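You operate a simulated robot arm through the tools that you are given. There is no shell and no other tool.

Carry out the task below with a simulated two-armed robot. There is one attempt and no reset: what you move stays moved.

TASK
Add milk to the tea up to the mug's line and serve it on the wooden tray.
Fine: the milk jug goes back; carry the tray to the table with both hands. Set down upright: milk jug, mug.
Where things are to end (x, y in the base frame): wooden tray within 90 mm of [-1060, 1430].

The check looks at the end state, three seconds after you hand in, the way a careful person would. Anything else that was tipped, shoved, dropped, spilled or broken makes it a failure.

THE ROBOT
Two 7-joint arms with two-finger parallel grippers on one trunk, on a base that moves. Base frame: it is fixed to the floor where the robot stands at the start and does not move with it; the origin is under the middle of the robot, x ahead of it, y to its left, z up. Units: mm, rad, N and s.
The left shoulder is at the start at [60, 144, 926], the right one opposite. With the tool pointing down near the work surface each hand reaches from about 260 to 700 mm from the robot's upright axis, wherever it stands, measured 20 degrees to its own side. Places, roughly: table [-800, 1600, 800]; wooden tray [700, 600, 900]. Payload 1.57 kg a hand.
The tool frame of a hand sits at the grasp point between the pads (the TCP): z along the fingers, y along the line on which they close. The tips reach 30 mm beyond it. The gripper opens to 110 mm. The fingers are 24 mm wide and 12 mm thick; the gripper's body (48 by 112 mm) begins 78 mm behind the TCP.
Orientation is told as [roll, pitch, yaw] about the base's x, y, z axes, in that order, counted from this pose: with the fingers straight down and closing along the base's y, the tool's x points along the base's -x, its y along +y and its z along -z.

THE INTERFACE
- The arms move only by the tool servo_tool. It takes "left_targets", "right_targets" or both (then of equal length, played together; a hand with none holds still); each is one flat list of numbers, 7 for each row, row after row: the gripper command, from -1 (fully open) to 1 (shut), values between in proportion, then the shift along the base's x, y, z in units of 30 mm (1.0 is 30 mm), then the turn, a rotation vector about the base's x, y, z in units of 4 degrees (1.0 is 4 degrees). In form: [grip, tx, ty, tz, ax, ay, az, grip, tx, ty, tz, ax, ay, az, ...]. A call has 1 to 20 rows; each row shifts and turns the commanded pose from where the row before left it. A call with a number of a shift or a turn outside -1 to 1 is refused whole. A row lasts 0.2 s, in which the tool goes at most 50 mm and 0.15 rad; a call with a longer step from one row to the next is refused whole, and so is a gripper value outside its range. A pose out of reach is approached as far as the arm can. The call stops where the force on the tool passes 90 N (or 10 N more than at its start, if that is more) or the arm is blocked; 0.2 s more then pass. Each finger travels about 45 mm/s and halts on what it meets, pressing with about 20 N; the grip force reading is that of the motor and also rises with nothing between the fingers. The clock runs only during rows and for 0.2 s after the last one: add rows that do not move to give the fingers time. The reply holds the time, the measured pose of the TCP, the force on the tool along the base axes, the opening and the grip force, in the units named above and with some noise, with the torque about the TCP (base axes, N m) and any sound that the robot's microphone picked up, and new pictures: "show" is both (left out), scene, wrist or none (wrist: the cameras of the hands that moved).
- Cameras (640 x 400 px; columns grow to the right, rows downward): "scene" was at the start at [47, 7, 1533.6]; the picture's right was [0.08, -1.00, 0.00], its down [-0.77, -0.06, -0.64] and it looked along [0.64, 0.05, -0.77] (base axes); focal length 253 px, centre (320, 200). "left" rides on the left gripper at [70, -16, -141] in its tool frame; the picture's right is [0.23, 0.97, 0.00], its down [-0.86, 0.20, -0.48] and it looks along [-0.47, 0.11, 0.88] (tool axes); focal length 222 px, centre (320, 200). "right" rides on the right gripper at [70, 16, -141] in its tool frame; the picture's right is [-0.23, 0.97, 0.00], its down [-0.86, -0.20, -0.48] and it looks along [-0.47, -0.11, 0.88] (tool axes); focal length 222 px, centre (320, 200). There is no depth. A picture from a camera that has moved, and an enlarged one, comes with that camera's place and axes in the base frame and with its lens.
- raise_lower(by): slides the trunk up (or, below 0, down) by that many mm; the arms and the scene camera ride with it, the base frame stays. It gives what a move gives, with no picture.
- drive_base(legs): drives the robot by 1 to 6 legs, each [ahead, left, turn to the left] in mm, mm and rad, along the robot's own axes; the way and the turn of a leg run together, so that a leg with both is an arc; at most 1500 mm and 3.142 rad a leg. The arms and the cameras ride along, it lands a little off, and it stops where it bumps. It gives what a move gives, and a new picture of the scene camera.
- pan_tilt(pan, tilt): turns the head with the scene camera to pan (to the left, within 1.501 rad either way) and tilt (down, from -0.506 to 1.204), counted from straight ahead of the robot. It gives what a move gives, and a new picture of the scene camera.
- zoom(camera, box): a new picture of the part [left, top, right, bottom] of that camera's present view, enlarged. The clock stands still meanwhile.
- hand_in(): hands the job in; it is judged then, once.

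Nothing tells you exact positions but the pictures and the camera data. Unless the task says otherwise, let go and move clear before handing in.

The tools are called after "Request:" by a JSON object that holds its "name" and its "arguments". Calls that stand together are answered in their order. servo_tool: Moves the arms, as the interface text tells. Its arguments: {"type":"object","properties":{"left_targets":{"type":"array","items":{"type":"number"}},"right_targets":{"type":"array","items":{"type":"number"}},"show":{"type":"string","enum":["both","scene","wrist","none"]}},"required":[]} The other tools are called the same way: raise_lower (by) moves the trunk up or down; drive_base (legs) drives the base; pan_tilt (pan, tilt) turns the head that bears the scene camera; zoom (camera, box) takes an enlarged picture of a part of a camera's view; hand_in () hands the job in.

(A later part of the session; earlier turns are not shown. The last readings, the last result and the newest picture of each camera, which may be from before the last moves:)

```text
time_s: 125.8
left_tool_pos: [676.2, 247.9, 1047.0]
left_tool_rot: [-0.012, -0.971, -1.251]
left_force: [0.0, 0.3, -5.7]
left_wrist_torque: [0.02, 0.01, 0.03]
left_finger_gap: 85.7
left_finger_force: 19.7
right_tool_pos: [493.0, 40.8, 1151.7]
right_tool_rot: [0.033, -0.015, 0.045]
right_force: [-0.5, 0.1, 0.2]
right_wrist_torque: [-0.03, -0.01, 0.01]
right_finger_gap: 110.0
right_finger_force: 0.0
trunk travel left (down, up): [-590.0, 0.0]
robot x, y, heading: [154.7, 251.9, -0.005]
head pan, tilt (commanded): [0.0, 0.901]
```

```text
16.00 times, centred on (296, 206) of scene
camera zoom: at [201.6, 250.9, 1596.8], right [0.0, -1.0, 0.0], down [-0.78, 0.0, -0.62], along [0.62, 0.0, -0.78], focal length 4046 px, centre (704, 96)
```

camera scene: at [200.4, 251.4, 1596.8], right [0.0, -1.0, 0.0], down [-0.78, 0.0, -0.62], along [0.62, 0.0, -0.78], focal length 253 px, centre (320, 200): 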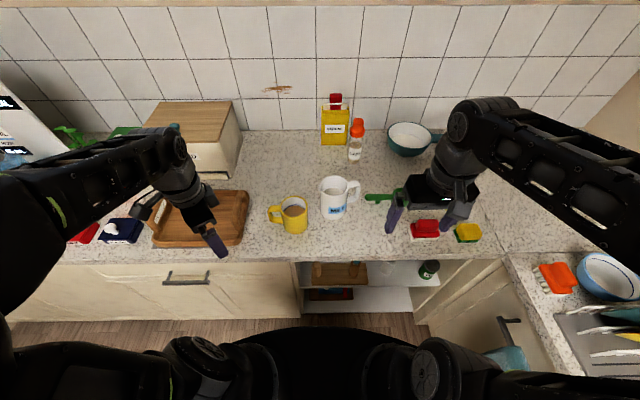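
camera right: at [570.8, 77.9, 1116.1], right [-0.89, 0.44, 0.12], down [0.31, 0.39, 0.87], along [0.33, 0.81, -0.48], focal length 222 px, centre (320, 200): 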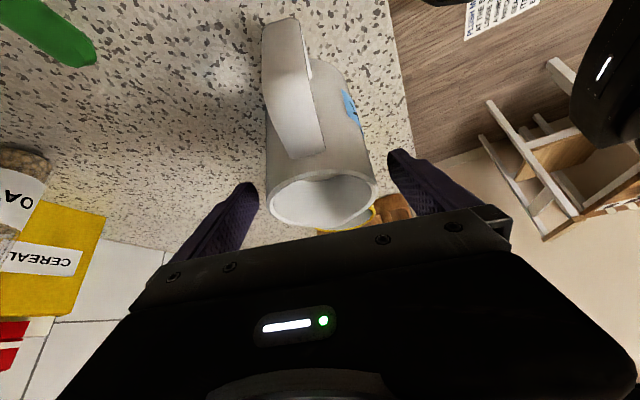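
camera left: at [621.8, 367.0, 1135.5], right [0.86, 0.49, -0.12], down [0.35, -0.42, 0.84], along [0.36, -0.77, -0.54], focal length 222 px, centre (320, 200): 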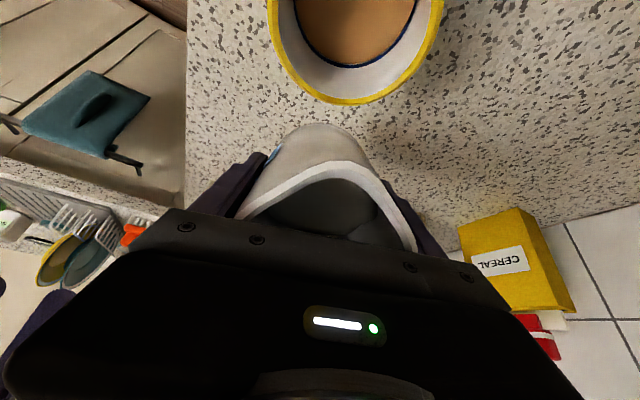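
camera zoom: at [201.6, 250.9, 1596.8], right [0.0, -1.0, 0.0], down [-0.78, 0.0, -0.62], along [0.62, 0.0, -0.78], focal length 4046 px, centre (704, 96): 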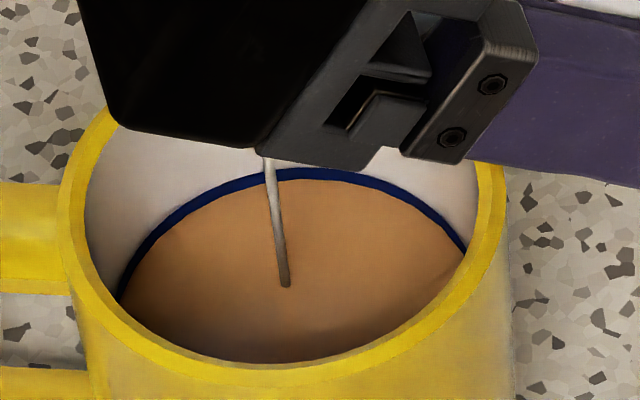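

The liquid surface now lies within the line band. I let it run ~0.6 s more and then bring the jug upright, backing away from the mug.

Request:
{"name": "servo_tool", "arguments": {"left_targets": [1, 0, 0, 0, 0, 0, 0, 1, 0, 0, 0, 0, 0, 0, 1, 0, 0, 0, 0, 0, 0, 1, 0, 0, 0.03, 0.9986, 0.3245, 0, 1, 0, 0, 0.03, 0.9986, 0.3245, 0, 1, 0.031, -0.095, 0.067, 0.9986, 0.3245, 0, 1, 0.031, -0.095, 0.067, 0.9986, 0.3245, 0, 1, 0.031, -0.095, 0.067, 0.9986, 0.3245, 0, 1, 0.031, -0.095, 0.067, 0.9986, 0.3245, 0, 1, 0.031, -0.095, 0.067, 0.9986, 0.3245, 0, 1, 0.031, -0.095, 0.067, 0.9986, 0.3245, 0, 1, 0.031, -0.095, 0.067, 0.9986, 0.3245, 0, 1, 0.031, -0.095, 0.067, 0.9986, 0.3245, 0, 1, 0.031, -0.095, 0.067, 0.9986, 0.3245, 0, 1, 0.031, -0.095, 0.067, 0.9986, 0.3245, 0, 1, 0.031, -0.095, 0, 0.9986, 0.3245, 0, 1, 0, 0, 0, 0.238, 0.077, 0], "show": "both"}}

Request:
{"name": "zoom", "arguments": {"camera": "left", "box": [200, 100, 456, 260]}}

```text
time_s: 129.4
left_tool_pos: [687.7, 215.0, 1066.8]
left_tool_rot: [-0.008, -0.001, -1.252]
left_force: [-0.9, 0.0, -5.2]
left_wrist_torque: [0.07, 0.04, 0.0]
left_finger_gap: 85.6
left_finger_force: 19.8
right_tool_pos: [493.1, 41.0, 1151.7]
right_tool_rot: [0.032, -0.016, 0.044]
right_force: [0.3, -0.1, -0.2]
right_wrist_torque: [0.0, 0.0, -0.01]
right_finger_gap: 110.0
right_finger_force: 0.1
trunk travel left (down, up): [-590.0, 0.0]
robot x, y, heading: [155.3, 255.1, -0.009]
head pan, tilt (commanded): [0.0, 0.901]
camera scene: at [201.5, 251.0, 1596.8], right [0.0, -1.0, 0.0], down [-0.78, 0.0, -0.62], along [0.62, 0.0, -0.78], focal length 253 px, centre (320, 200)
camera left: at [651.1, 277.1, 1209.1], right [0.85, 0.52, -0.01], down [0.46, -0.75, 0.48], along [0.24, -0.41, -0.88], focal length 222 px, centre (320, 200)
```

scene: 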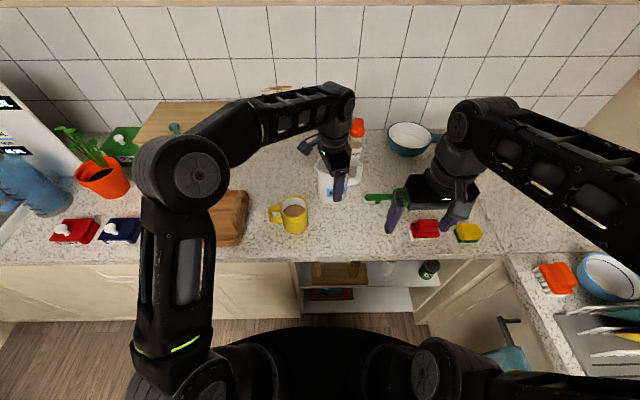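
left: 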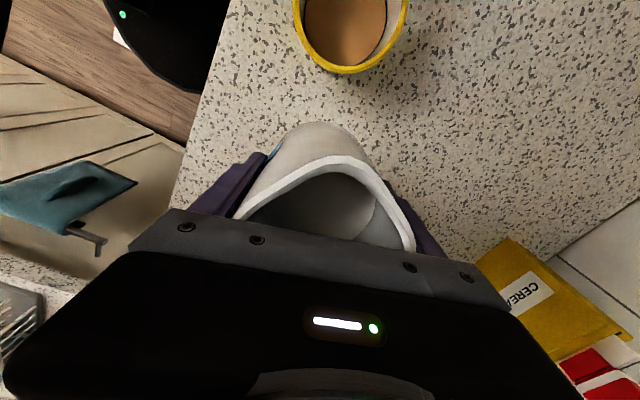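

```text
2.50 times, centred on (328, 180) of left
camera zoom: at [651.1, 277.1, 1209.1], right [0.85, 0.52, -0.01], down [0.46, -0.75, 0.48], along [0.24, -0.41, -0.88], focal length 555 px, centre (300, 250)
```

zoom: 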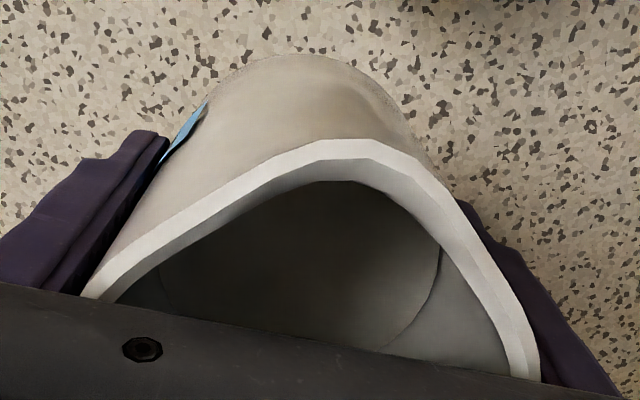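

The jug is upright and firmly held, and the mug is in clear view. I check the level.

Request:
{"name": "zoom", "arguments": {"camera": "scene", "box": [276, 194, 316, 219]}}

Request:
{"name": "zoom", "arguments": {"camera": "scene", "box": [240, 140, 400, 240]}}

```text
16.00 times, centred on (296, 206) of scene
camera zoom: at [201.5, 251.0, 1596.8], right [0.0, -1.0, 0.0], down [-0.78, 0.0, -0.62], along [0.62, 0.0, -0.78], focal length 4046 px, centre (704, 96)
```

zoom: 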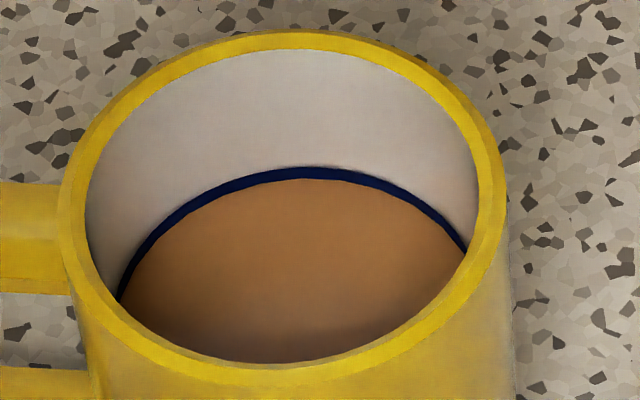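

```text
4.00 times, centred on (320, 190) of scene
camera zoom: at [201.5, 251.0, 1596.8], right [0.0, -1.0, 0.0], down [-0.78, 0.0, -0.62], along [0.62, 0.0, -0.78], focal length 1011 px, centre (320, 240)
```

zoom: 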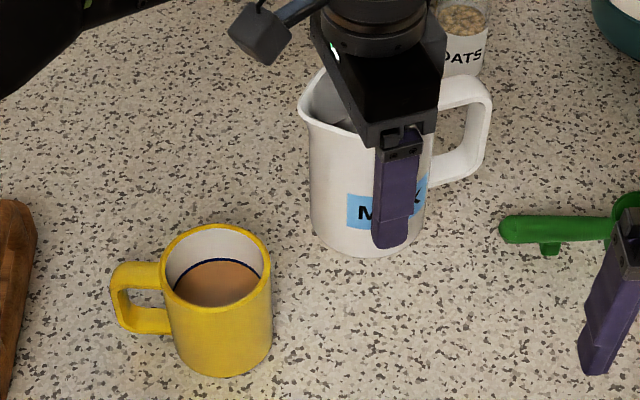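

The surface stands within the line band: the fill is right, and nothing was spilled. Now I carry the jug back to its original spot at (671, 128) and lower it.

Request:
{"name": "servo_tool", "arguments": {"left_targets": [1, -0.105, -0.607, 0, 0, 0, 0, 1, -0.105, -0.607, 0, 0, 0, 0, 1, -0.105, -0.607, 0, 0, 0, 0, 1, -0.105, -0.607, 0, 0, 0, 0, 1, -0.105, -0.607, 0, 0, 0, 0, 1, 0, 0, -0.6, 0, 0, 0, 1, 0, 0, -0.6, 0, 0, 0, 1, 0, 0, -0.6, 0, 0, 0, 1, 0, 0, -0.6, 0, 0, 0, 1, 0, 0, -0.5, 0, 0, 0, 1, 0, 0, 0, 0, 0, 0], "show": "both"}}

Request:
{"name": "zoom", "arguments": {"camera": "scene", "box": [290, 140, 450, 240]}}

```text
time_s: 131.8
left_tool_pos: [670.6, 124.3, 979.9]
left_tool_rot: [-0.01, -0.002, -1.252]
left_force: [-0.4, -0.8, -5.8]
left_wrist_torque: [0.06, 0.0, 0.04]
left_finger_gap: 85.6
left_finger_force: 20.1
right_tool_pos: [493.2, 39.9, 1150.2]
right_tool_rot: [0.031, -0.016, 0.047]
right_force: [0.4, -0.1, -0.9]
right_wrist_torque: [-0.01, -0.02, 0.02]
right_finger_gap: 109.8
right_finger_force: 0.1
trunk travel left (down, up): [-590.0, 0.0]
robot x, y, heading: [154.8, 246.9, -0.003]
head pan, tilt (commanded): [0.0, 0.901]
camera scene: at [201.4, 250.7, 1596.8], right [0.0, -1.0, 0.0], down [-0.78, 0.0, -0.62], along [0.62, 0.0, -0.78], focal length 253 px, centre (320, 200)
camera left: at [634.1, 186.2, 1121.8], right [0.85, 0.52, -0.01], down [0.46, -0.75, 0.48], along [0.24, -0.41, -0.88], focal length 222 px, centre (320, 200)
```

scene: 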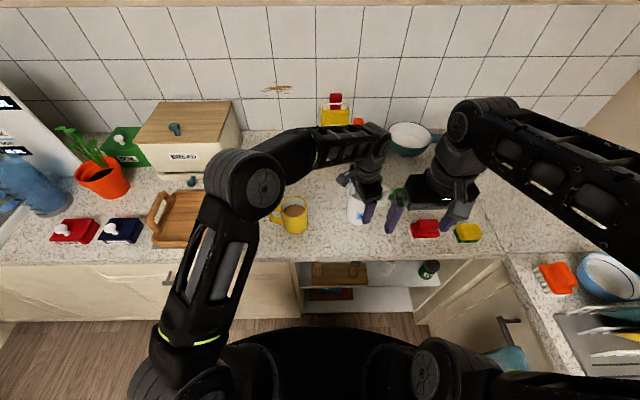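
left: 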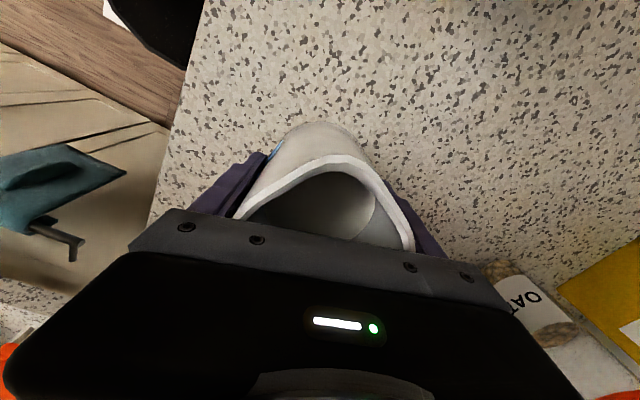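

```text
4.00 times, centred on (370, 190) of scene
camera zoom: at [201.4, 250.7, 1596.8], right [0.0, -1.0, 0.0], down [-0.78, 0.0, -0.62], along [0.62, 0.0, -0.78], focal length 1011 px, centre (120, 240)
```

zoom: 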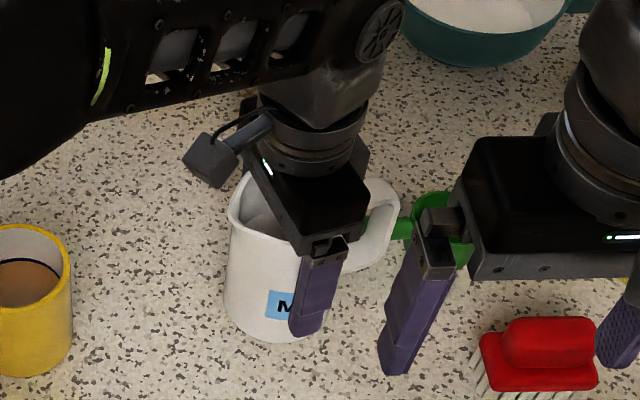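

Still hanging about 15 mm above the counter. Lowering in small steps until it stands.

Request:
{"name": "servo_tool", "arguments": {"left_targets": [1, 0, 0, -0.15, 0, 0, 0, 1, 0, 0, -0.15, 0, 0, 0], "show": "none"}}

Request:
{"name": "servo_tool", "arguments": {"left_targets": [1, 0, 0, -0.1, 0, 0, 0], "show": "none"}}

Request:
{"name": "servo_tool", "arguments": {"left_targets": [1, 0, 0, -0.1, 0, 0, 0], "show": "none"}}

```text
time_s: 132.4
left_tool_pos: [670.5, 123.7, 972.5]
left_tool_rot: [-0.007, -0.001, -1.253]
left_force: [-0.4, -0.1, -6.6]
left_wrist_torque: [0.03, 0.02, 0.02]
left_finger_gap: 85.5
left_finger_force: 19.8
right_tool_pos: [492.7, 40.8, 1150.7]
right_tool_rot: [0.032, -0.017, 0.045]
right_force: [-1.3, -0.5, 0.0]
right_wrist_torque: [0.0, -0.01, 0.03]
right_finger_gap: 109.7
right_finger_force: 0.0
trunk travel left (down, up): [-590.0, 0.0]
robot x, y, heading: [155.2, 251.3, -0.006]
head pan, tilt (commanded): [0.0, 0.901]
```

```text
time_s: 132.8
left_tool_pos: [671.4, 123.0, 968.3]
left_tool_rot: [-0.01, -0.002, -1.256]
left_force: [0.4, -0.3, -6.0]
left_wrist_torque: [0.09, 0.05, -0.02]
left_finger_gap: 85.5
left_finger_force: 20.4
right_tool_pos: [493.4, 40.0, 1150.3]
right_tool_rot: [0.031, -0.015, 0.043]
right_force: [0.2, 0.7, 0.3]
right_wrist_torque: [-0.01, -0.01, -0.02]
right_finger_gap: 110.1
right_finger_force: 0.0
trunk travel left (down, up): [-590.0, 0.0]
robot x, y, heading: [154.0, 253.1, -0.004]
head pan, tilt (commanded): [0.0, 0.901]
```

```text
time_s: 133.2
left_tool_pos: [671.5, 123.7, 968.4]
left_tool_rot: [-0.007, -0.003, -1.253]
left_force: [-1.4, 3.0, 9.2]
left_wrist_torque: [0.49, -0.42, 0.09]
left_finger_gap: 85.8
left_finger_force: 20.4
right_tool_pos: [492.5, 41.6, 1151.7]
right_tool_rot: [0.031, -0.019, 0.047]
right_force: [0.3, -0.8, 0.1]
right_wrist_torque: [-0.02, 0.0, 0.01]
right_finger_gap: 110.0
right_finger_force: 0.1
trunk travel left (down, up): [-590.0, 0.0]
robot x, y, heading: [155.1, 248.8, 0.001]
head pan, tilt (commanded): [0.0, 0.901]
```

Contact: the jug stands on the counter. I open the fingers and raise the hand straight up.

Request:
{"name": "servo_tool", "arguments": {"left_targets": [1, 0, 0, 0.05, 0, 0, 0, 0.4, 0, 0, 0, 0, 0, 0, 0, 0, 0, 0, 0, 0, 0, -1, 0, 0, 0, 0, 0, 0, -1, 0, 0, 0, 0, 0, 0, -1, 0, 0, 0, 0, 0, 0, -1, 0, 0, 0.3, 0, 0, 0, -1, 0, 0, 0.6, 0, 0, 0, -1, 0, 0, 0.6, 0, 0, 0, -1, 0, 0, 0.6, 0, 0, 0, -1, 0, 0, 0.6, 0, 0, 0, -1, 0, 0, 0.6, 0, 0, 0, -1, 0, 0, 0.6, 0, 0, 0], "show": "both"}}

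Request:
{"name": "zoom", "arguments": {"camera": "left", "box": [220, 60, 420, 220]}}

Request:
{"name": "zoom", "arguments": {"camera": "scene", "box": [290, 140, 450, 240]}}

```text
time_s: 136.0
left_tool_pos: [671.9, 123.9, 1083.8]
left_tool_rot: [-0.007, -0.002, -1.253]
left_force: [-1.0, 0.4, 1.0]
left_wrist_torque: [-0.03, 0.01, 0.0]
left_finger_gap: 110.2
left_finger_force: 0.1
right_tool_pos: [493.7, 40.3, 1150.2]
right_tool_rot: [0.031, -0.019, 0.045]
right_force: [0.2, 0.5, -0.4]
right_wrist_torque: [-0.03, 0.04, 0.03]
right_finger_gap: 110.0
right_finger_force: 0.1
trunk travel left (down, up): [-590.0, 0.0]
robot x, y, heading: [157.7, 250.7, 0.001]
head pan, tilt (commanded): [0.0, 0.901]
camera scene: at [200.7, 250.7, 1596.8], right [0.0, -1.0, 0.0], down [-0.78, 0.0, -0.62], along [0.62, 0.0, -0.78], focal length 253 px, centre (320, 200)
camera left: at [634.3, 186.2, 1225.8], right [0.85, 0.52, -0.01], down [0.46, -0.75, 0.48], along [0.24, -0.41, -0.88], focal length 222 px, centre (320, 200)
```

scene: 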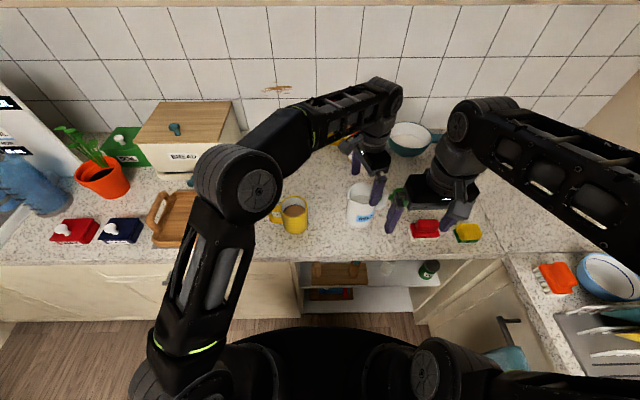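
left: 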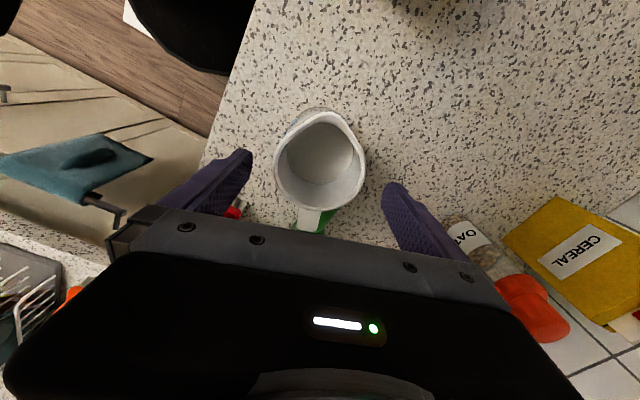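

```text
2.50 times, centred on (320, 140) of left
camera zoom: at [634.3, 186.2, 1225.8], right [0.85, 0.52, -0.01], down [0.46, -0.75, 0.48], along [0.24, -0.41, -0.88], focal length 555 px, centre (320, 350)
```

zoom: 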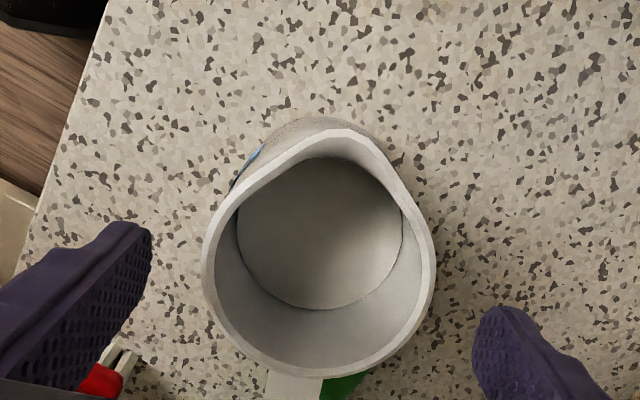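

```text
4.00 times, centred on (370, 190) of scene
camera zoom: at [200.7, 250.7, 1596.8], right [0.0, -1.0, 0.0], down [-0.78, 0.0, -0.62], along [0.62, 0.0, -0.78], focal length 1011 px, centre (120, 240)
```

zoom: 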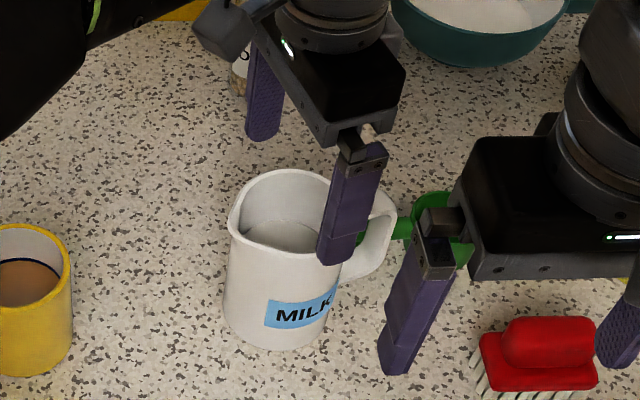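

The jug is back at (670, 127), upright. Now the mug: I slide the base left by 150 mm and back a little, with the left hand above everything, so both mug and tray are in reach of the left hand.

Request:
{"name": "drive_base", "arguments": {"legs": [[-45, 150, 0]]}}

Request:
{"name": "zoom", "arguments": {"camera": "scene", "box": [120, 130, 376, 290]}}

```text
time_s: 137.4
left_tool_pos: [626.9, 275.3, 1084.1]
left_tool_rot: [-0.008, -0.003, -1.254]
left_force: [0.4, 0.5, 0.4]
left_wrist_torque: [-0.04, -0.02, 0.01]
left_finger_gap: 110.3
left_finger_force: 0.0
right_tool_pos: [448.2, 190.6, 1151.3]
right_tool_rot: [0.031, -0.016, 0.046]
right_force: [-0.2, 0.3, 0.1]
right_wrist_torque: [-0.06, -0.03, -0.01]
right_finger_gap: 109.7
right_finger_force: 0.1
trunk travel left (down, up): [-590.0, 0.0]
robot x, y, heading: [109.8, 400.6, -0.003]
head pan, tilt (commanded): [0.0, 0.901]
camera scene: at [156.1, 402.3, 1596.8], right [-0.01, -1.0, 0.0], down [-0.78, 0.0, -0.62], along [0.62, 0.0, -0.78], focal length 253 px, centre (320, 200)
```

scene: 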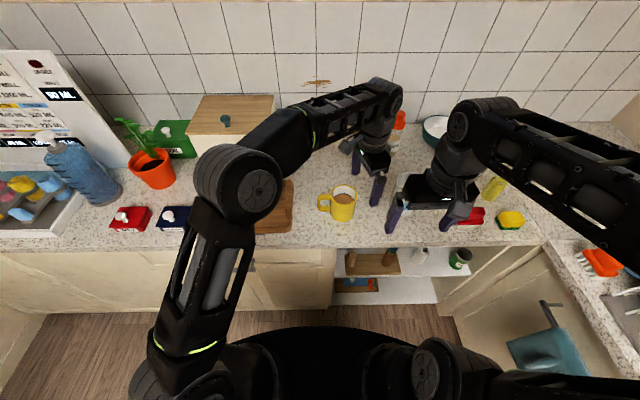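

```text
2.50 times, centred on (248, 210) of scene
camera zoom: at [156.1, 402.3, 1596.8], right [-0.01, -1.0, 0.0], down [-0.78, 0.0, -0.62], along [0.62, 0.0, -0.78], focal length 632 px, centre (500, 175)
```

zoom: 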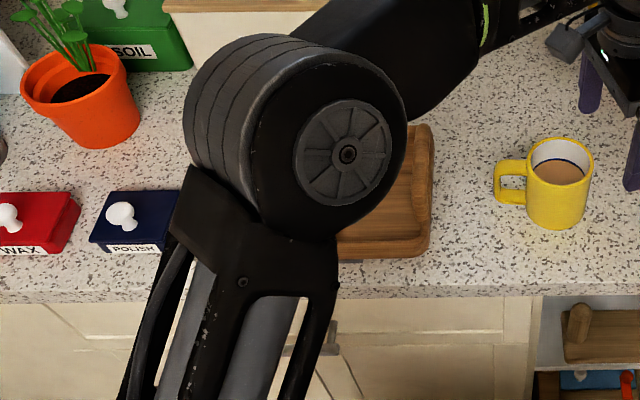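

The way is clear. I move the left hand over the mug with the fingers closing along x, away from the mug's handle.

Request:
{"name": "servo_tool", "arguments": {"left_targets": [-1, 0.15, 0.35, 0, 0, 0, -0.91, -1, 0.15, 0.35, 0, 0, 0, -0.91, -1, 0.15, 0.35, 0, 0, 0, -0.91, -1, 0.15, 0.35, 0, 0, 0, -0.91, -1, 0.15, 0.35, 0, 0.1, 0, -0.91, -1, 0, 0, 0, 0, 0, 0], "show": "wrist"}}

Request:
{"name": "zoom", "arguments": {"camera": "left", "box": [220, 60, 420, 220]}}

```text
time_s: 138.8
left_tool_pos: [649.1, 326.8, 1084.1]
left_tool_rot: [-0.008, 0.006, -1.572]
left_force: [0.4, -0.1, 0.0]
left_wrist_torque: [0.04, 0.01, -0.03]
left_finger_gap: 109.8
left_finger_force: 0.1
right_tool_pos: [448.0, 190.6, 1150.2]
right_tool_rot: [0.031, -0.015, 0.045]
right_force: [0.4, -0.7, 1.0]
right_wrist_torque: [0.02, -0.01, 0.01]
right_finger_gap: 109.7
right_finger_force: 0.0
trunk travel left (down, up): [-590.0, 0.0]
robot x, y, heading: [112.2, 400.8, -0.005]
head pan, tilt (commanded): [0.0, 0.901]
camera left: at [633.9, 395.5, 1225.4], right [0.97, 0.22, -0.01], down [0.2, -0.86, 0.47], along [0.1, -0.46, -0.88], focal length 222 px, centre (320, 200)
```

left: 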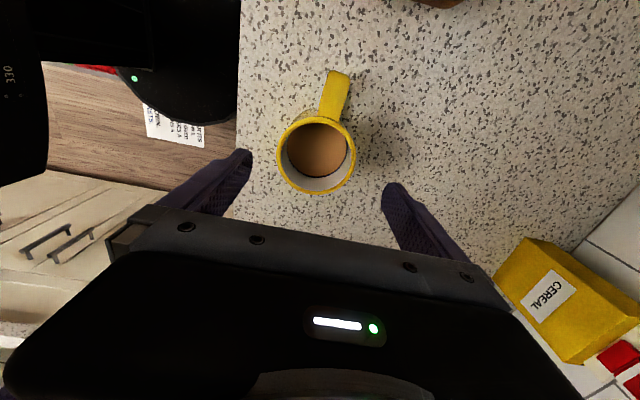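

```text
2.50 times, centred on (320, 140) of left
camera zoom: at [633.9, 395.5, 1225.4], right [0.97, 0.22, -0.01], down [0.2, -0.86, 0.47], along [0.1, -0.46, -0.88], focal length 555 px, centre (320, 350)
```

zoom: 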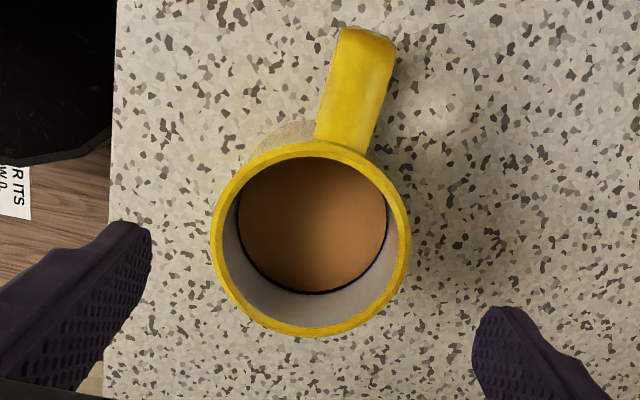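

The wrist camera sees the mug centred between the fingers, handle pointing to +y, out of the way. I lower around it.

Request:
{"name": "servo_tool", "arguments": {"left_targets": [-1, -0.08, 0, -0.515, 0, 0, 0, -1, 0, 0, -0.515, 0, 0, 0, -1, 0, 0, -0.515, 0, 0, 0, -1, 0, 0, -0.515, 0, 0, 0, -1, 0, 0, -0.515, 0, 0, 0, -1, 0, 0, -0.515, 0, 0, 0, -1, 0, 0, -0.515, 0, 0, 0, -1, 0, 0, -0.515, 0, 0, 0, -1, 0, 0, -0.5, 0, 0, 0], "show": "wrist"}}

```text
time_s: 140.8
left_tool_pos: [648.0, 324.3, 944.5]
left_tool_rot: [-0.009, 0.006, -1.573]
left_force: [0.4, -0.5, 0.1]
left_wrist_torque: [0.02, 0.03, 0.02]
left_finger_gap: 109.9
left_finger_force: 0.1
right_tool_pos: [448.7, 190.0, 1150.9]
right_tool_rot: [0.032, -0.016, 0.045]
right_force: [-0.2, 0.3, -0.6]
right_wrist_torque: [-0.03, 0.03, -0.03]
right_finger_gap: 110.1
right_finger_force: 0.1
trunk travel left (down, up): [-590.0, 0.0]
robot x, y, heading: [111.3, 399.0, -0.004]
head pan, tilt (commanded): [0.0, 0.901]
camera left: at [631.7, 393.8, 1086.5], right [0.97, 0.23, -0.01], down [0.2, -0.86, 0.47], along [0.1, -0.46, -0.88], focal length 222 px, centre (320, 200)
```

left: 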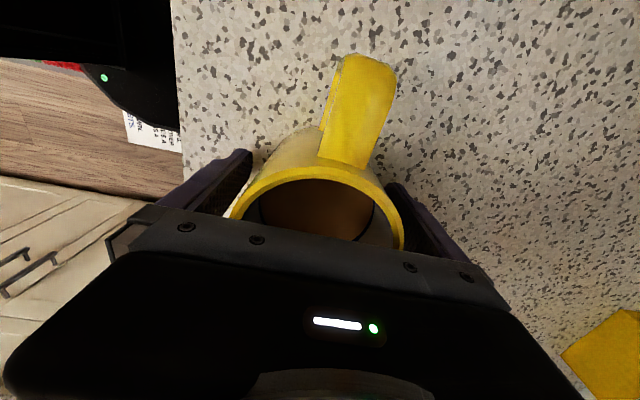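

No contact; the mug is between the pads. I close the fingers gently.

Request:
{"name": "servo_tool", "arguments": {"left_targets": [0, 0, 0, 0, 0, 0, 0, 0.6, 0, 0, 0, 0, 0, 0, 1, 0, 0, 0, 0, 0, 0, 1, 0, 0, 0, 0, 0, 0, 1, 0, 0, 0, 0, 0, 0], "show": "wrist"}}

```text
time_s: 142.0
left_tool_pos: [647.3, 324.7, 944.8]
left_tool_rot: [-0.01, 0.005, -1.574]
left_force: [-2.2, 0.3, -0.1]
left_wrist_torque: [-0.07, -0.07, -0.05]
left_finger_gap: 81.5
left_finger_force: 19.6
right_tool_pos: [447.9, 189.5, 1151.6]
right_tool_rot: [0.032, -0.015, 0.045]
right_force: [0.0, -0.4, -0.5]
right_wrist_torque: [-0.01, -0.01, 0.03]
right_finger_gap: 110.2
right_finger_force: 0.0
trunk travel left (down, up): [-590.0, 0.0]
robot x, y, heading: [110.1, 398.1, -0.004]
head pan, tilt (commanded): [0.0, 0.901]
camera left: at [631.4, 393.6, 1086.9], right [0.97, 0.23, -0.01], down [0.2, -0.86, 0.47], along [0.1, -0.46, -0.88], focal length 222 px, centre (320, 200)
```

left: 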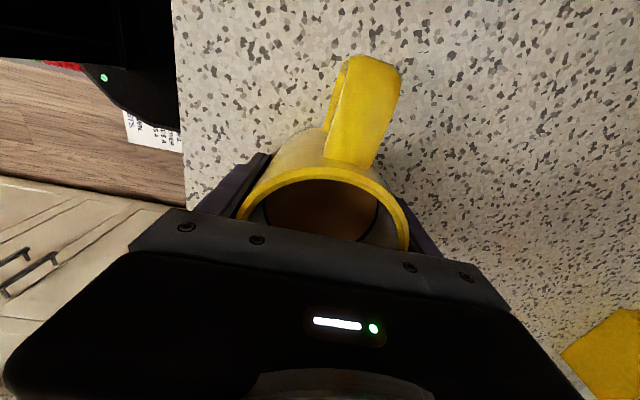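

The mug is held at 81.5 mm. I lift it slowly, 15 mm at first.

Request:
{"name": "servo_tool", "arguments": {"left_targets": [1, 0, 0, 0.1, 0, 0, 0, 1, 0, 0, 0.2, 0, 0, 0, 1, 0, 0, 0.2, 0, 0, 0, 1, 0, 0, 0, 0, 0, 0], "show": "wrist"}}

```text
time_s: 143.0
left_tool_pos: [647.5, 325.7, 959.4]
left_tool_rot: [-0.008, 0.005, -1.573]
left_force: [0.4, -1.2, -4.8]
left_wrist_torque: [-0.05, -0.01, 0.01]
left_finger_gap: 81.2
left_finger_force: 19.7
right_tool_pos: [449.5, 190.9, 1151.2]
right_tool_rot: [0.032, -0.016, 0.046]
right_force: [0.7, 0.0, 0.3]
right_wrist_torque: [-0.01, 0.0, -0.01]
right_finger_gap: 110.1
right_finger_force: 0.1
trunk travel left (down, up): [-590.0, 0.0]
robot x, y, heading: [108.9, 396.7, -0.006]
head pan, tilt (commanded): [0.0, 0.901]
camera left: at [632.2, 394.3, 1101.3], right [0.97, 0.23, -0.01], down [0.2, -0.86, 0.47], along [0.1, -0.46, -0.88], focal length 222 px, centre (320, 200)
```

left: 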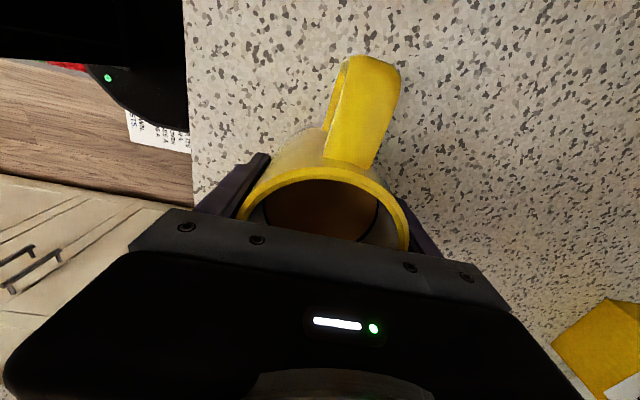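

The mug lifts cleanly at 4.8 N. I raise it to clear the tray's handles.

Request:
{"name": "servo_tool", "arguments": {"left_targets": [1, 0, 0, 0.3, 0, 0, 0, 1, 0, 0, 0.463, 0, 0, 0, 1, 0, 0, 0.463, 0, 0, 0, 1, 0, 0, 0.463, 0, 0, 0, 1, 0, 0, 0.463, 0, 0, 0, 1, 0, 0, 0.463, 0, 0, 0, 1, 0, 0, 0.463, 0, 0, 0, 1, 0, 0, 0.463, 0, 0, 0, 1, 0, 0, 0.2, 0, 0, 0, 1, 0, 0, 0, 0, 0, 0], "show": "both"}}

Request:
{"name": "zoom", "arguments": {"camera": "scene", "box": [150, 150, 310, 250]}}

```text
time_s: 145.2
left_tool_pos: [649.2, 326.0, 1071.2]
left_tool_rot: [-0.01, 0.004, -1.572]
left_force: [0.1, 0.3, -6.0]
left_wrist_torque: [-0.07, -0.01, -0.01]
left_finger_gap: 81.2
left_finger_force: 20.3
right_tool_pos: [449.3, 189.4, 1150.6]
right_tool_rot: [0.032, -0.016, 0.047]
right_force: [0.3, 0.9, -0.6]
right_wrist_torque: [0.02, -0.03, -0.02]
right_finger_gap: 110.1
right_finger_force: 0.1
trunk travel left (down, up): [-590.0, 0.0]
robot x, y, heading: [107.6, 398.5, -0.005]
head pan, tilt (commanded): [0.0, 0.901]
camera scene: at [157.1, 400.6, 1596.8], right [-0.01, -1.0, 0.0], down [-0.78, 0.0, -0.62], along [0.62, 0.0, -0.78], focal length 253 px, centre (320, 200)
camera left: at [632.6, 395.2, 1213.6], right [0.97, 0.23, -0.01], down [0.2, -0.86, 0.47], along [0.1, -0.46, -0.88], focal length 222 px, centre (320, 200)
```

scene: 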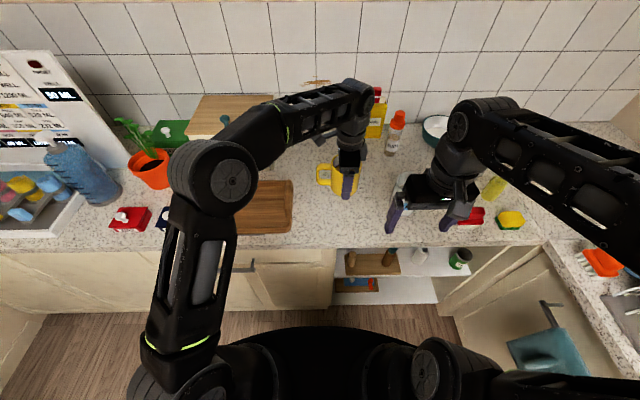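
left: 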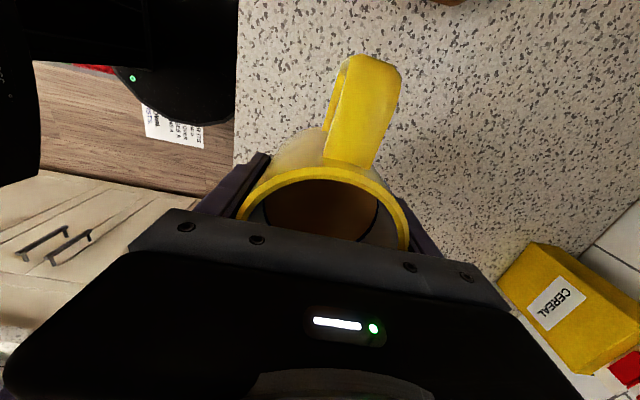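

```text
4.00 times, centred on (230, 200) of scene
camera zoom: at [157.1, 400.6, 1596.8], right [-0.01, -1.0, 0.0], down [-0.78, 0.0, -0.62], along [0.62, 0.0, -0.78], focal length 1011 px, centre (680, 200)
```

zoom: 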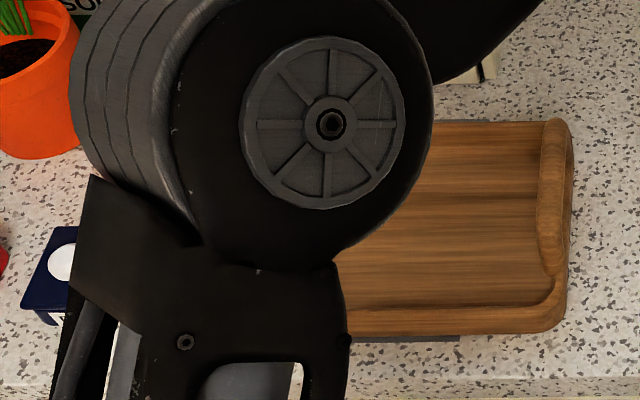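

The mug is at a safe height (its base at about 1030). I carry it over to the tray's middle, around (660, 615), slowly.

Request:
{"name": "servo_tool", "arguments": {"left_targets": [1, 0.018, 0.25, 0, 0, 0, 0, 1, 0.018, 0.45, 0, 0, 0, 0, 1, 0.018, 0.5, 0, 0, 0, 0, 1, 0.018, 0.5, 0, 0, 0, 0, 1, 0.018, 0.5, 0, 0, 0, 0, 1, 0.018, 0.5, 0, 0, 0, 0, 1, 0.018, 0.5, 0, 0, 0, 0, 1, 0.018, 0.5, 0, 0, 0, 0, 1, 0.018, 0.5, 0, 0, 0, 0, 1, 0.018, 0.5, 0, 0, 0, 0, 1, 0.018, 0.5, 0, 0, 0, 0, 1, 0.018, 0.5, 0, 0, 0, 0, 1, 0.018, 0.5, 0, 0, 0, 0, 1, 0.018, 0.5, 0, 0, 0, 0, 1, 0.018, 0.5, 0, 0, 0, 0, 1, 0.018, 0.5, 0, 0, 0, 0, 1, 0.018, 0.5, 0, 0, 0, 0, 1, 0.018, 0.5, 0, 0, 0, 0, 1, 0.018, 0.5, 0, 0, 0, 0, 1, 0.018, 0.45, 0, 0, 0, 0], "show": "both"}}

Request:
{"name": "zoom", "arguments": {"camera": "scene", "box": [150, 130, 310, 230]}}

```text
time_s: 149.4
left_tool_pos: [657.9, 617.8, 1072.5]
left_tool_rot: [-0.01, 0.006, -1.573]
left_force: [-0.1, -0.7, -4.8]
left_wrist_torque: [-0.02, -0.02, 0.03]
left_finger_gap: 81.3
left_finger_force: 19.7
right_tool_pos: [449.2, 189.8, 1151.5]
right_tool_rot: [0.033, -0.013, 0.046]
right_force: [-1.0, 0.7, -0.4]
right_wrist_torque: [0.01, 0.01, -0.01]
right_finger_gap: 109.8
right_finger_force: 0.0
trunk travel left (down, up): [-590.0, 0.0]
robot x, y, heading: [112.2, 401.1, -0.004]
head pan, tilt (commanded): [0.0, 0.901]
camera scene: at [157.1, 401.2, 1596.8], right [-0.01, -1.0, 0.0], down [-0.78, 0.0, -0.62], along [0.62, 0.0, -0.78], focal length 253 px, centre (320, 200)
camera left: at [642.0, 686.6, 1214.8], right [0.97, 0.22, -0.01], down [0.2, -0.86, 0.47], along [0.1, -0.46, -0.88], focal length 222 px, centre (320, 200)
```

scene: 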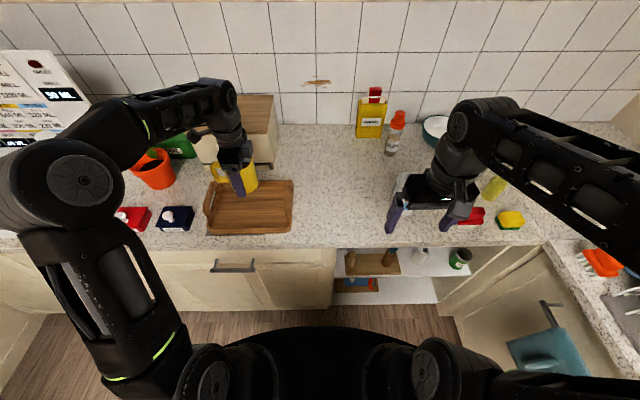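
left: 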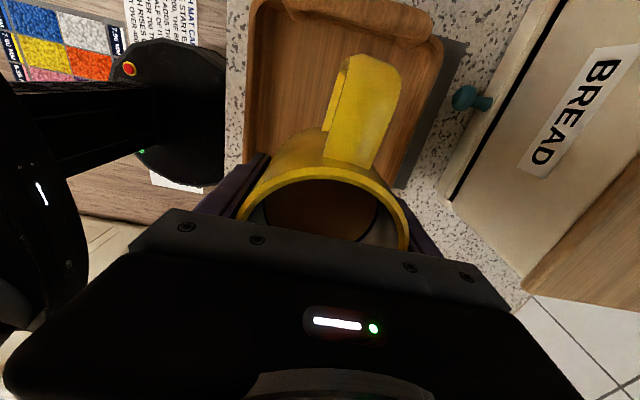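

```text
4.00 times, centred on (230, 180) of scene
camera zoom: at [157.1, 401.2, 1596.8], right [-0.01, -1.0, 0.0], down [-0.78, 0.0, -0.62], along [0.62, 0.0, -0.78], focal length 1011 px, centre (680, 280)
```

zoom: 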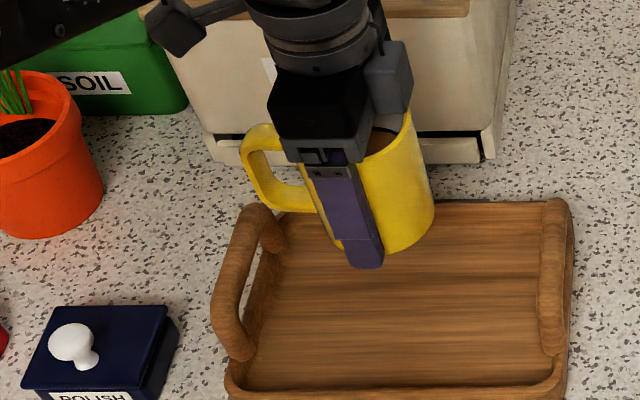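

The mug is above the tray's middle. I lower it 90 mm, then go in small steps until it stands on the tray.

Request:
{"name": "servo_tool", "arguments": {"left_targets": [1, 0, 0, -0.3, 0, 0, 0, 1, 0, 0, -0.5, 0, 0, 0, 1, 0, 0, -0.5, 0, 0, 0, 1, 0, 0, -0.5, 0, 0, 0, 1, 0, 0, -0.5, 0, 0, 0, 1, 0, 0, -0.5, 0, 0, 0, 1, 0, 0, -0.3, 0, 0, 0, 1, 0, 0, 0, 0, 0, 0], "show": "wrist"}}

Request:
{"name": "zoom", "arguments": {"camera": "scene", "box": [180, 150, 308, 230]}}

```text
time_s: 151.2
left_tool_pos: [658.2, 615.7, 979.1]
left_tool_rot: [-0.008, 0.005, -1.573]
left_force: [0.1, 0.4, -5.2]
left_wrist_torque: [-0.02, 0.0, 0.01]
left_finger_gap: 81.4
left_finger_force: 20.6
right_tool_pos: [449.8, 190.2, 1150.5]
right_tool_rot: [0.031, -0.014, 0.044]
right_force: [-0.1, 0.4, 0.5]
right_wrist_torque: [0.02, -0.01, -0.01]
right_finger_gap: 110.0
right_finger_force: 0.1
trunk travel left (down, up): [-590.0, 0.0]
robot x, y, heading: [114.3, 399.4, -0.004]
head pan, tilt (commanded): [0.0, 0.901]
camera left: at [641.8, 685.1, 1121.2], right [0.97, 0.23, -0.01], down [0.2, -0.86, 0.47], along [0.1, -0.46, -0.88], focal length 222 px, centre (320, 200)
```

left: 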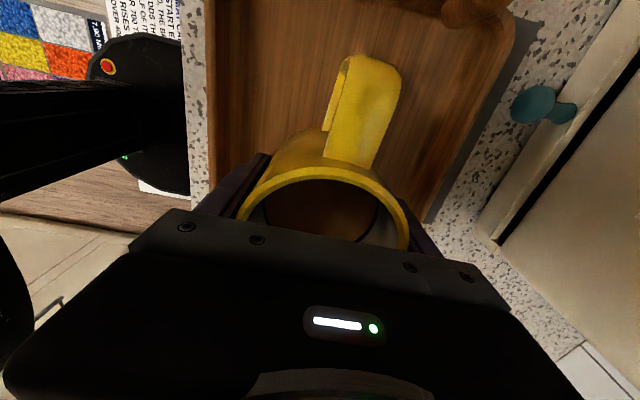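

```text
5.00 times, centred on (244, 190) of scene
camera zoom: at [157.0, 400.9, 1596.8], right [-0.01, -1.0, 0.0], down [-0.78, 0.0, -0.62], along [0.62, 0.0, -0.78], focal length 1264 px, centre (700, 250)
```

zoom: 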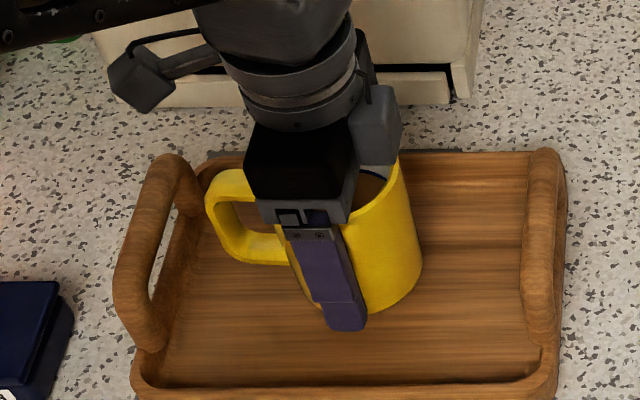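

Still hanging; a few more steps down.

Request:
{"name": "servo_tool", "arguments": {"left_targets": [1, 0, 0, -0.17, 0, 0, 0, 1, 0, 0, -0.17, 0, 0, 0], "show": "none"}}

Request:
{"name": "servo_tool", "arguments": {"left_targets": [1, 0, 0, -0.13, 0, 0, 0], "show": "none"}}

Request:
{"name": "servo_tool", "arguments": {"left_targets": [1, 0, 0, -0.1, 0, 0, 0], "show": "none"}}

```text
time_s: 151.8
left_tool_pos: [656.1, 615.8, 969.2]
left_tool_rot: [-0.008, 0.005, -1.572]
left_force: [-0.1, -0.5, -4.5]
left_wrist_torque: [-0.06, 0.05, 0.0]
left_finger_gap: 81.1
left_finger_force: 19.7
right_tool_pos: [448.5, 190.4, 1150.9]
right_tool_rot: [0.03, -0.015, 0.046]
right_force: [0.2, -0.5, -0.2]
right_wrist_torque: [-0.03, -0.02, 0.0]
right_finger_gap: 110.0
right_finger_force: 0.0
trunk travel left (down, up): [-590.0, 0.0]
robot x, y, heading: [111.7, 403.0, -0.003]
head pan, tilt (commanded): [0.0, 0.901]
```

```text
time_s: 152.2
left_tool_pos: [657.8, 616.6, 966.2]
left_tool_rot: [-0.009, 0.005, -1.573]
left_force: [0.0, -0.6, -5.1]
left_wrist_torque: [-0.06, 0.01, 0.03]
left_finger_gap: 81.4
left_finger_force: 19.9
right_tool_pos: [450.5, 189.7, 1151.7]
right_tool_rot: [0.031, -0.015, 0.046]
right_force: [0.4, 0.0, 0.4]
right_wrist_torque: [0.01, -0.03, -0.02]
right_finger_gap: 109.9
right_finger_force: 0.0
trunk travel left (down, up): [-590.0, 0.0]
robot x, y, heading: [110.7, 402.8, -0.004]
head pan, tilt (commanded): [0.0, 0.901]
```

```text
time_s: 152.6
left_tool_pos: [657.5, 616.2, 962.3]
left_tool_rot: [-0.009, 0.006, -1.572]
left_force: [-0.6, 0.5, -4.0]
left_wrist_torque: [-0.06, 0.0, 0.01]
left_finger_gap: 81.0
left_finger_force: 20.0
right_tool_pos: [449.1, 189.4, 1151.5]
right_tool_rot: [0.031, -0.017, 0.045]
right_force: [0.4, -0.4, -0.2]
right_wrist_torque: [0.0, -0.02, 0.01]
right_finger_gap: 110.4
right_finger_force: 0.0
trunk travel left (down, up): [-590.0, 0.0]
robot x, y, heading: [107.4, 399.6, -0.002]
head pan, tilt (commanded): [0.0, 0.901]
```

Request:
{"name": "servo_tool", "arguments": {"left_targets": [1, 0, 0, -0.1, 0, 0, 0], "show": "none"}}

Request:
{"name": "servo_tool", "arguments": {"left_targets": [1, 0, 0, -0.1, 0, 0, 0], "show": "none"}}

```text
time_s: 153.0
left_tool_pos: [658.1, 615.4, 959.9]
left_tool_rot: [-0.01, 0.005, -1.573]
left_force: [-0.6, 0.2, -4.7]
left_wrist_torque: [-0.03, 0.0, -0.01]
left_finger_gap: 81.4
left_finger_force: 20.2
right_tool_pos: [448.5, 190.0, 1151.2]
right_tool_rot: [0.032, -0.017, 0.046]
right_force: [-0.3, -0.3, -0.1]
right_wrist_torque: [0.02, -0.03, 0.0]
right_finger_gap: 109.7
right_finger_force: 0.1
trunk travel left (down, up): [-590.0, 0.0]
robot x, y, heading: [109.2, 400.1, -0.005]
head pan, tilt (commanded): [0.0, 0.901]
```

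```text
time_s: 153.4
left_tool_pos: [656.7, 617.3, 956.5]
left_tool_rot: [-0.009, 0.005, -1.571]
left_force: [-0.8, 0.2, -5.1]
left_wrist_torque: [-0.01, 0.02, 0.01]
left_finger_gap: 81.2
left_finger_force: 20.0
right_tool_pos: [448.7, 190.2, 1151.1]
right_tool_rot: [0.033, -0.015, 0.043]
right_force: [0.4, 0.2, -0.1]
right_wrist_torque: [0.01, 0.04, -0.01]
right_finger_gap: 109.8
right_finger_force: 0.1
trunk travel left (down, up): [-590.0, 0.0]
robot x, y, heading: [110.5, 401.3, -0.012]
head pan, tilt (commanded): [0.0, 0.901]
```

Nearly there; continuing in 2–3 mm steps.

Request:
{"name": "servo_tool", "arguments": {"left_targets": [1, 0, 0, -0.08, 0, 0, 0], "show": "none"}}

Request:
{"name": "servo_tool", "arguments": {"left_targets": [1, 0, 0, -0.08, 0, 0, 0], "show": "none"}}

```text
time_s: 153.8
left_tool_pos: [657.5, 616.1, 953.1]
left_tool_rot: [-0.01, 0.003, -1.573]
left_force: [-1.0, 0.3, -5.3]
left_wrist_torque: [0.0, -0.01, 0.01]
left_finger_gap: 81.2
left_finger_force: 19.7
right_tool_pos: [449.8, 190.5, 1151.7]
right_tool_rot: [0.031, -0.015, 0.045]
right_force: [0.3, 1.0, 1.1]
right_wrist_torque: [-0.01, -0.03, 0.01]
right_finger_gap: 110.1
right_finger_force: 0.0
trunk travel left (down, up): [-590.0, 0.0]
robot x, y, heading: [110.7, 396.1, -0.007]
head pan, tilt (commanded): [0.0, 0.901]
```

```text
time_s: 154.2
left_tool_pos: [655.8, 616.6, 952.6]
left_tool_rot: [-0.006, 0.003, -1.574]
left_force: [-0.9, 0.8, 7.3]
left_wrist_torque: [0.15, -0.29, 0.04]
left_finger_gap: 81.2
left_finger_force: 19.9
right_tool_pos: [448.3, 189.2, 1152.1]
right_tool_rot: [0.032, -0.018, 0.046]
right_force: [0.1, 1.5, 0.0]
right_wrist_torque: [-0.02, -0.02, 0.01]
right_finger_gap: 110.0
right_finger_force: 0.0
trunk travel left (down, up): [-590.0, 0.0]
robot x, y, heading: [110.1, 401.6, -0.0]
head pan, tilt (commanded): [0.0, 0.901]
```

The mug stands on the tray. I open the fingers and rise straight up.

Request:
{"name": "servo_tool", "arguments": {"left_targets": [1, 0, 0, 0.05, 0, 0, 0, 0.4, 0, 0, 0, 0, 0, 0, 0, 0, 0, 0, 0, 0, 0, -1, 0, 0, 0, 0, 0, 0, -1, 0, 0, 0, 0, 0, 0, -1, 0, 0, 0, 0, 0, 0, -1, 0, 0, 0.3, 0, 0, 0, -1, 0, 0, 0.6, 0, 0, 0, -1, 0, 0, 0.6, 0, 0, 0, -1, 0, 0, 0.6, 0, 0, 0, -1, 0, 0, 0.6, 0, 0, 0, -1, 0, 0, 0.6, 0, 0, 0, -1, 0, 0, 0.6, 0, 0, 0], "show": "both"}}

Request:
{"name": "zoom", "arguments": {"camera": "left", "box": [0, 0, 640, 400]}}

Request:
{"name": "zoom", "arguments": {"camera": "scene", "box": [180, 150, 308, 230]}}

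```text
time_s: 157.0
left_tool_pos: [655.9, 613.6, 1069.2]
left_tool_rot: [-0.009, 0.008, -1.571]
left_force: [0.8, -0.4, 0.2]
left_wrist_torque: [0.03, 0.01, 0.01]
left_finger_gap: 109.9
left_finger_force: 0.1
right_tool_pos: [448.9, 189.5, 1151.3]
right_tool_rot: [0.032, -0.018, 0.046]
right_force: [0.0, 0.4, 0.2]
right_wrist_torque: [-0.03, 0.03, -0.02]
right_finger_gap: 110.0
right_finger_force: 0.1
trunk travel left (down, up): [-590.0, 0.0]
robot x, y, heading: [108.1, 397.5, -0.007]
head pan, tilt (commanded): [0.0, 0.901]
camera scene: at [156.4, 400.6, 1596.8], right [-0.01, -1.0, 0.0], down [-0.78, 0.0, -0.62], along [0.62, 0.0, -0.78], focal length 253 px, centre (320, 200)
camera left: at [640.5, 684.2, 1211.1], right [0.97, 0.23, -0.01], down [0.2, -0.86, 0.47], along [0.1, -0.46, -0.88], focal length 222 px, centre (320, 200)
```

scene: 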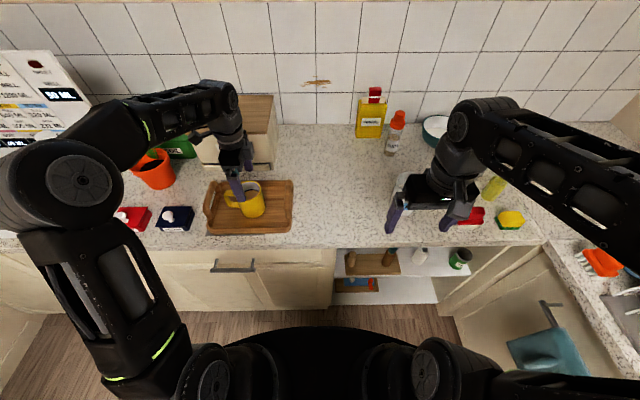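
left: 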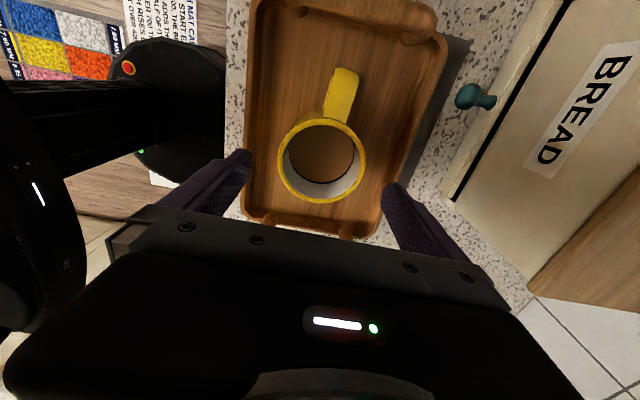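

```text
1.00 times, centred on (320, 200) of left (not enlarged: the box is as wide or as high as the picture)
camera zoom: at [640.5, 684.2, 1211.1], right [0.97, 0.23, -0.01], down [0.2, -0.86, 0.47], along [0.1, -0.46, -0.88], focal length 222 px, centre (320, 200)
```

zoom: 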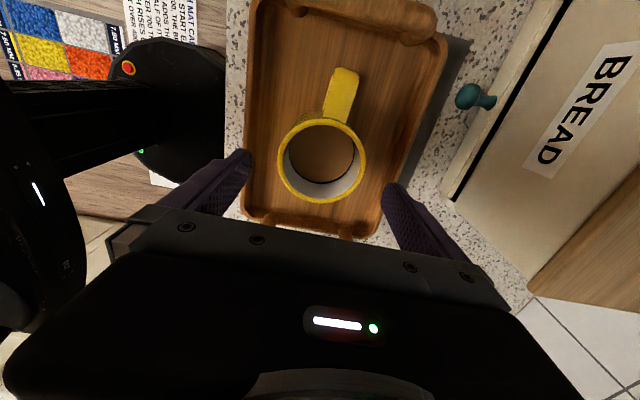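

```text
5.00 times, centred on (244, 190) of scene
camera zoom: at [156.4, 400.6, 1596.8], right [-0.01, -1.0, 0.0], down [-0.78, 0.0, -0.62], along [0.62, 0.0, -0.78], focal length 1264 px, centre (700, 250)
```

zoom: 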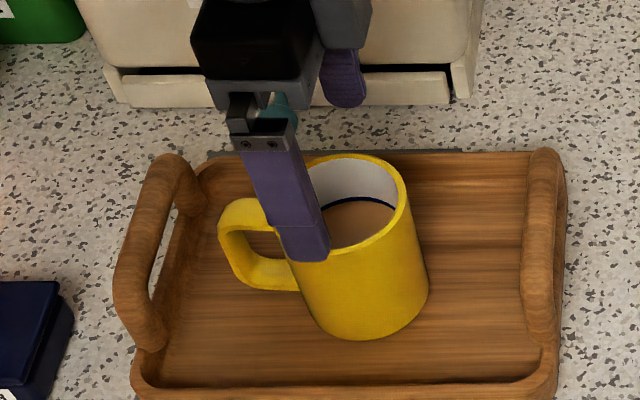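

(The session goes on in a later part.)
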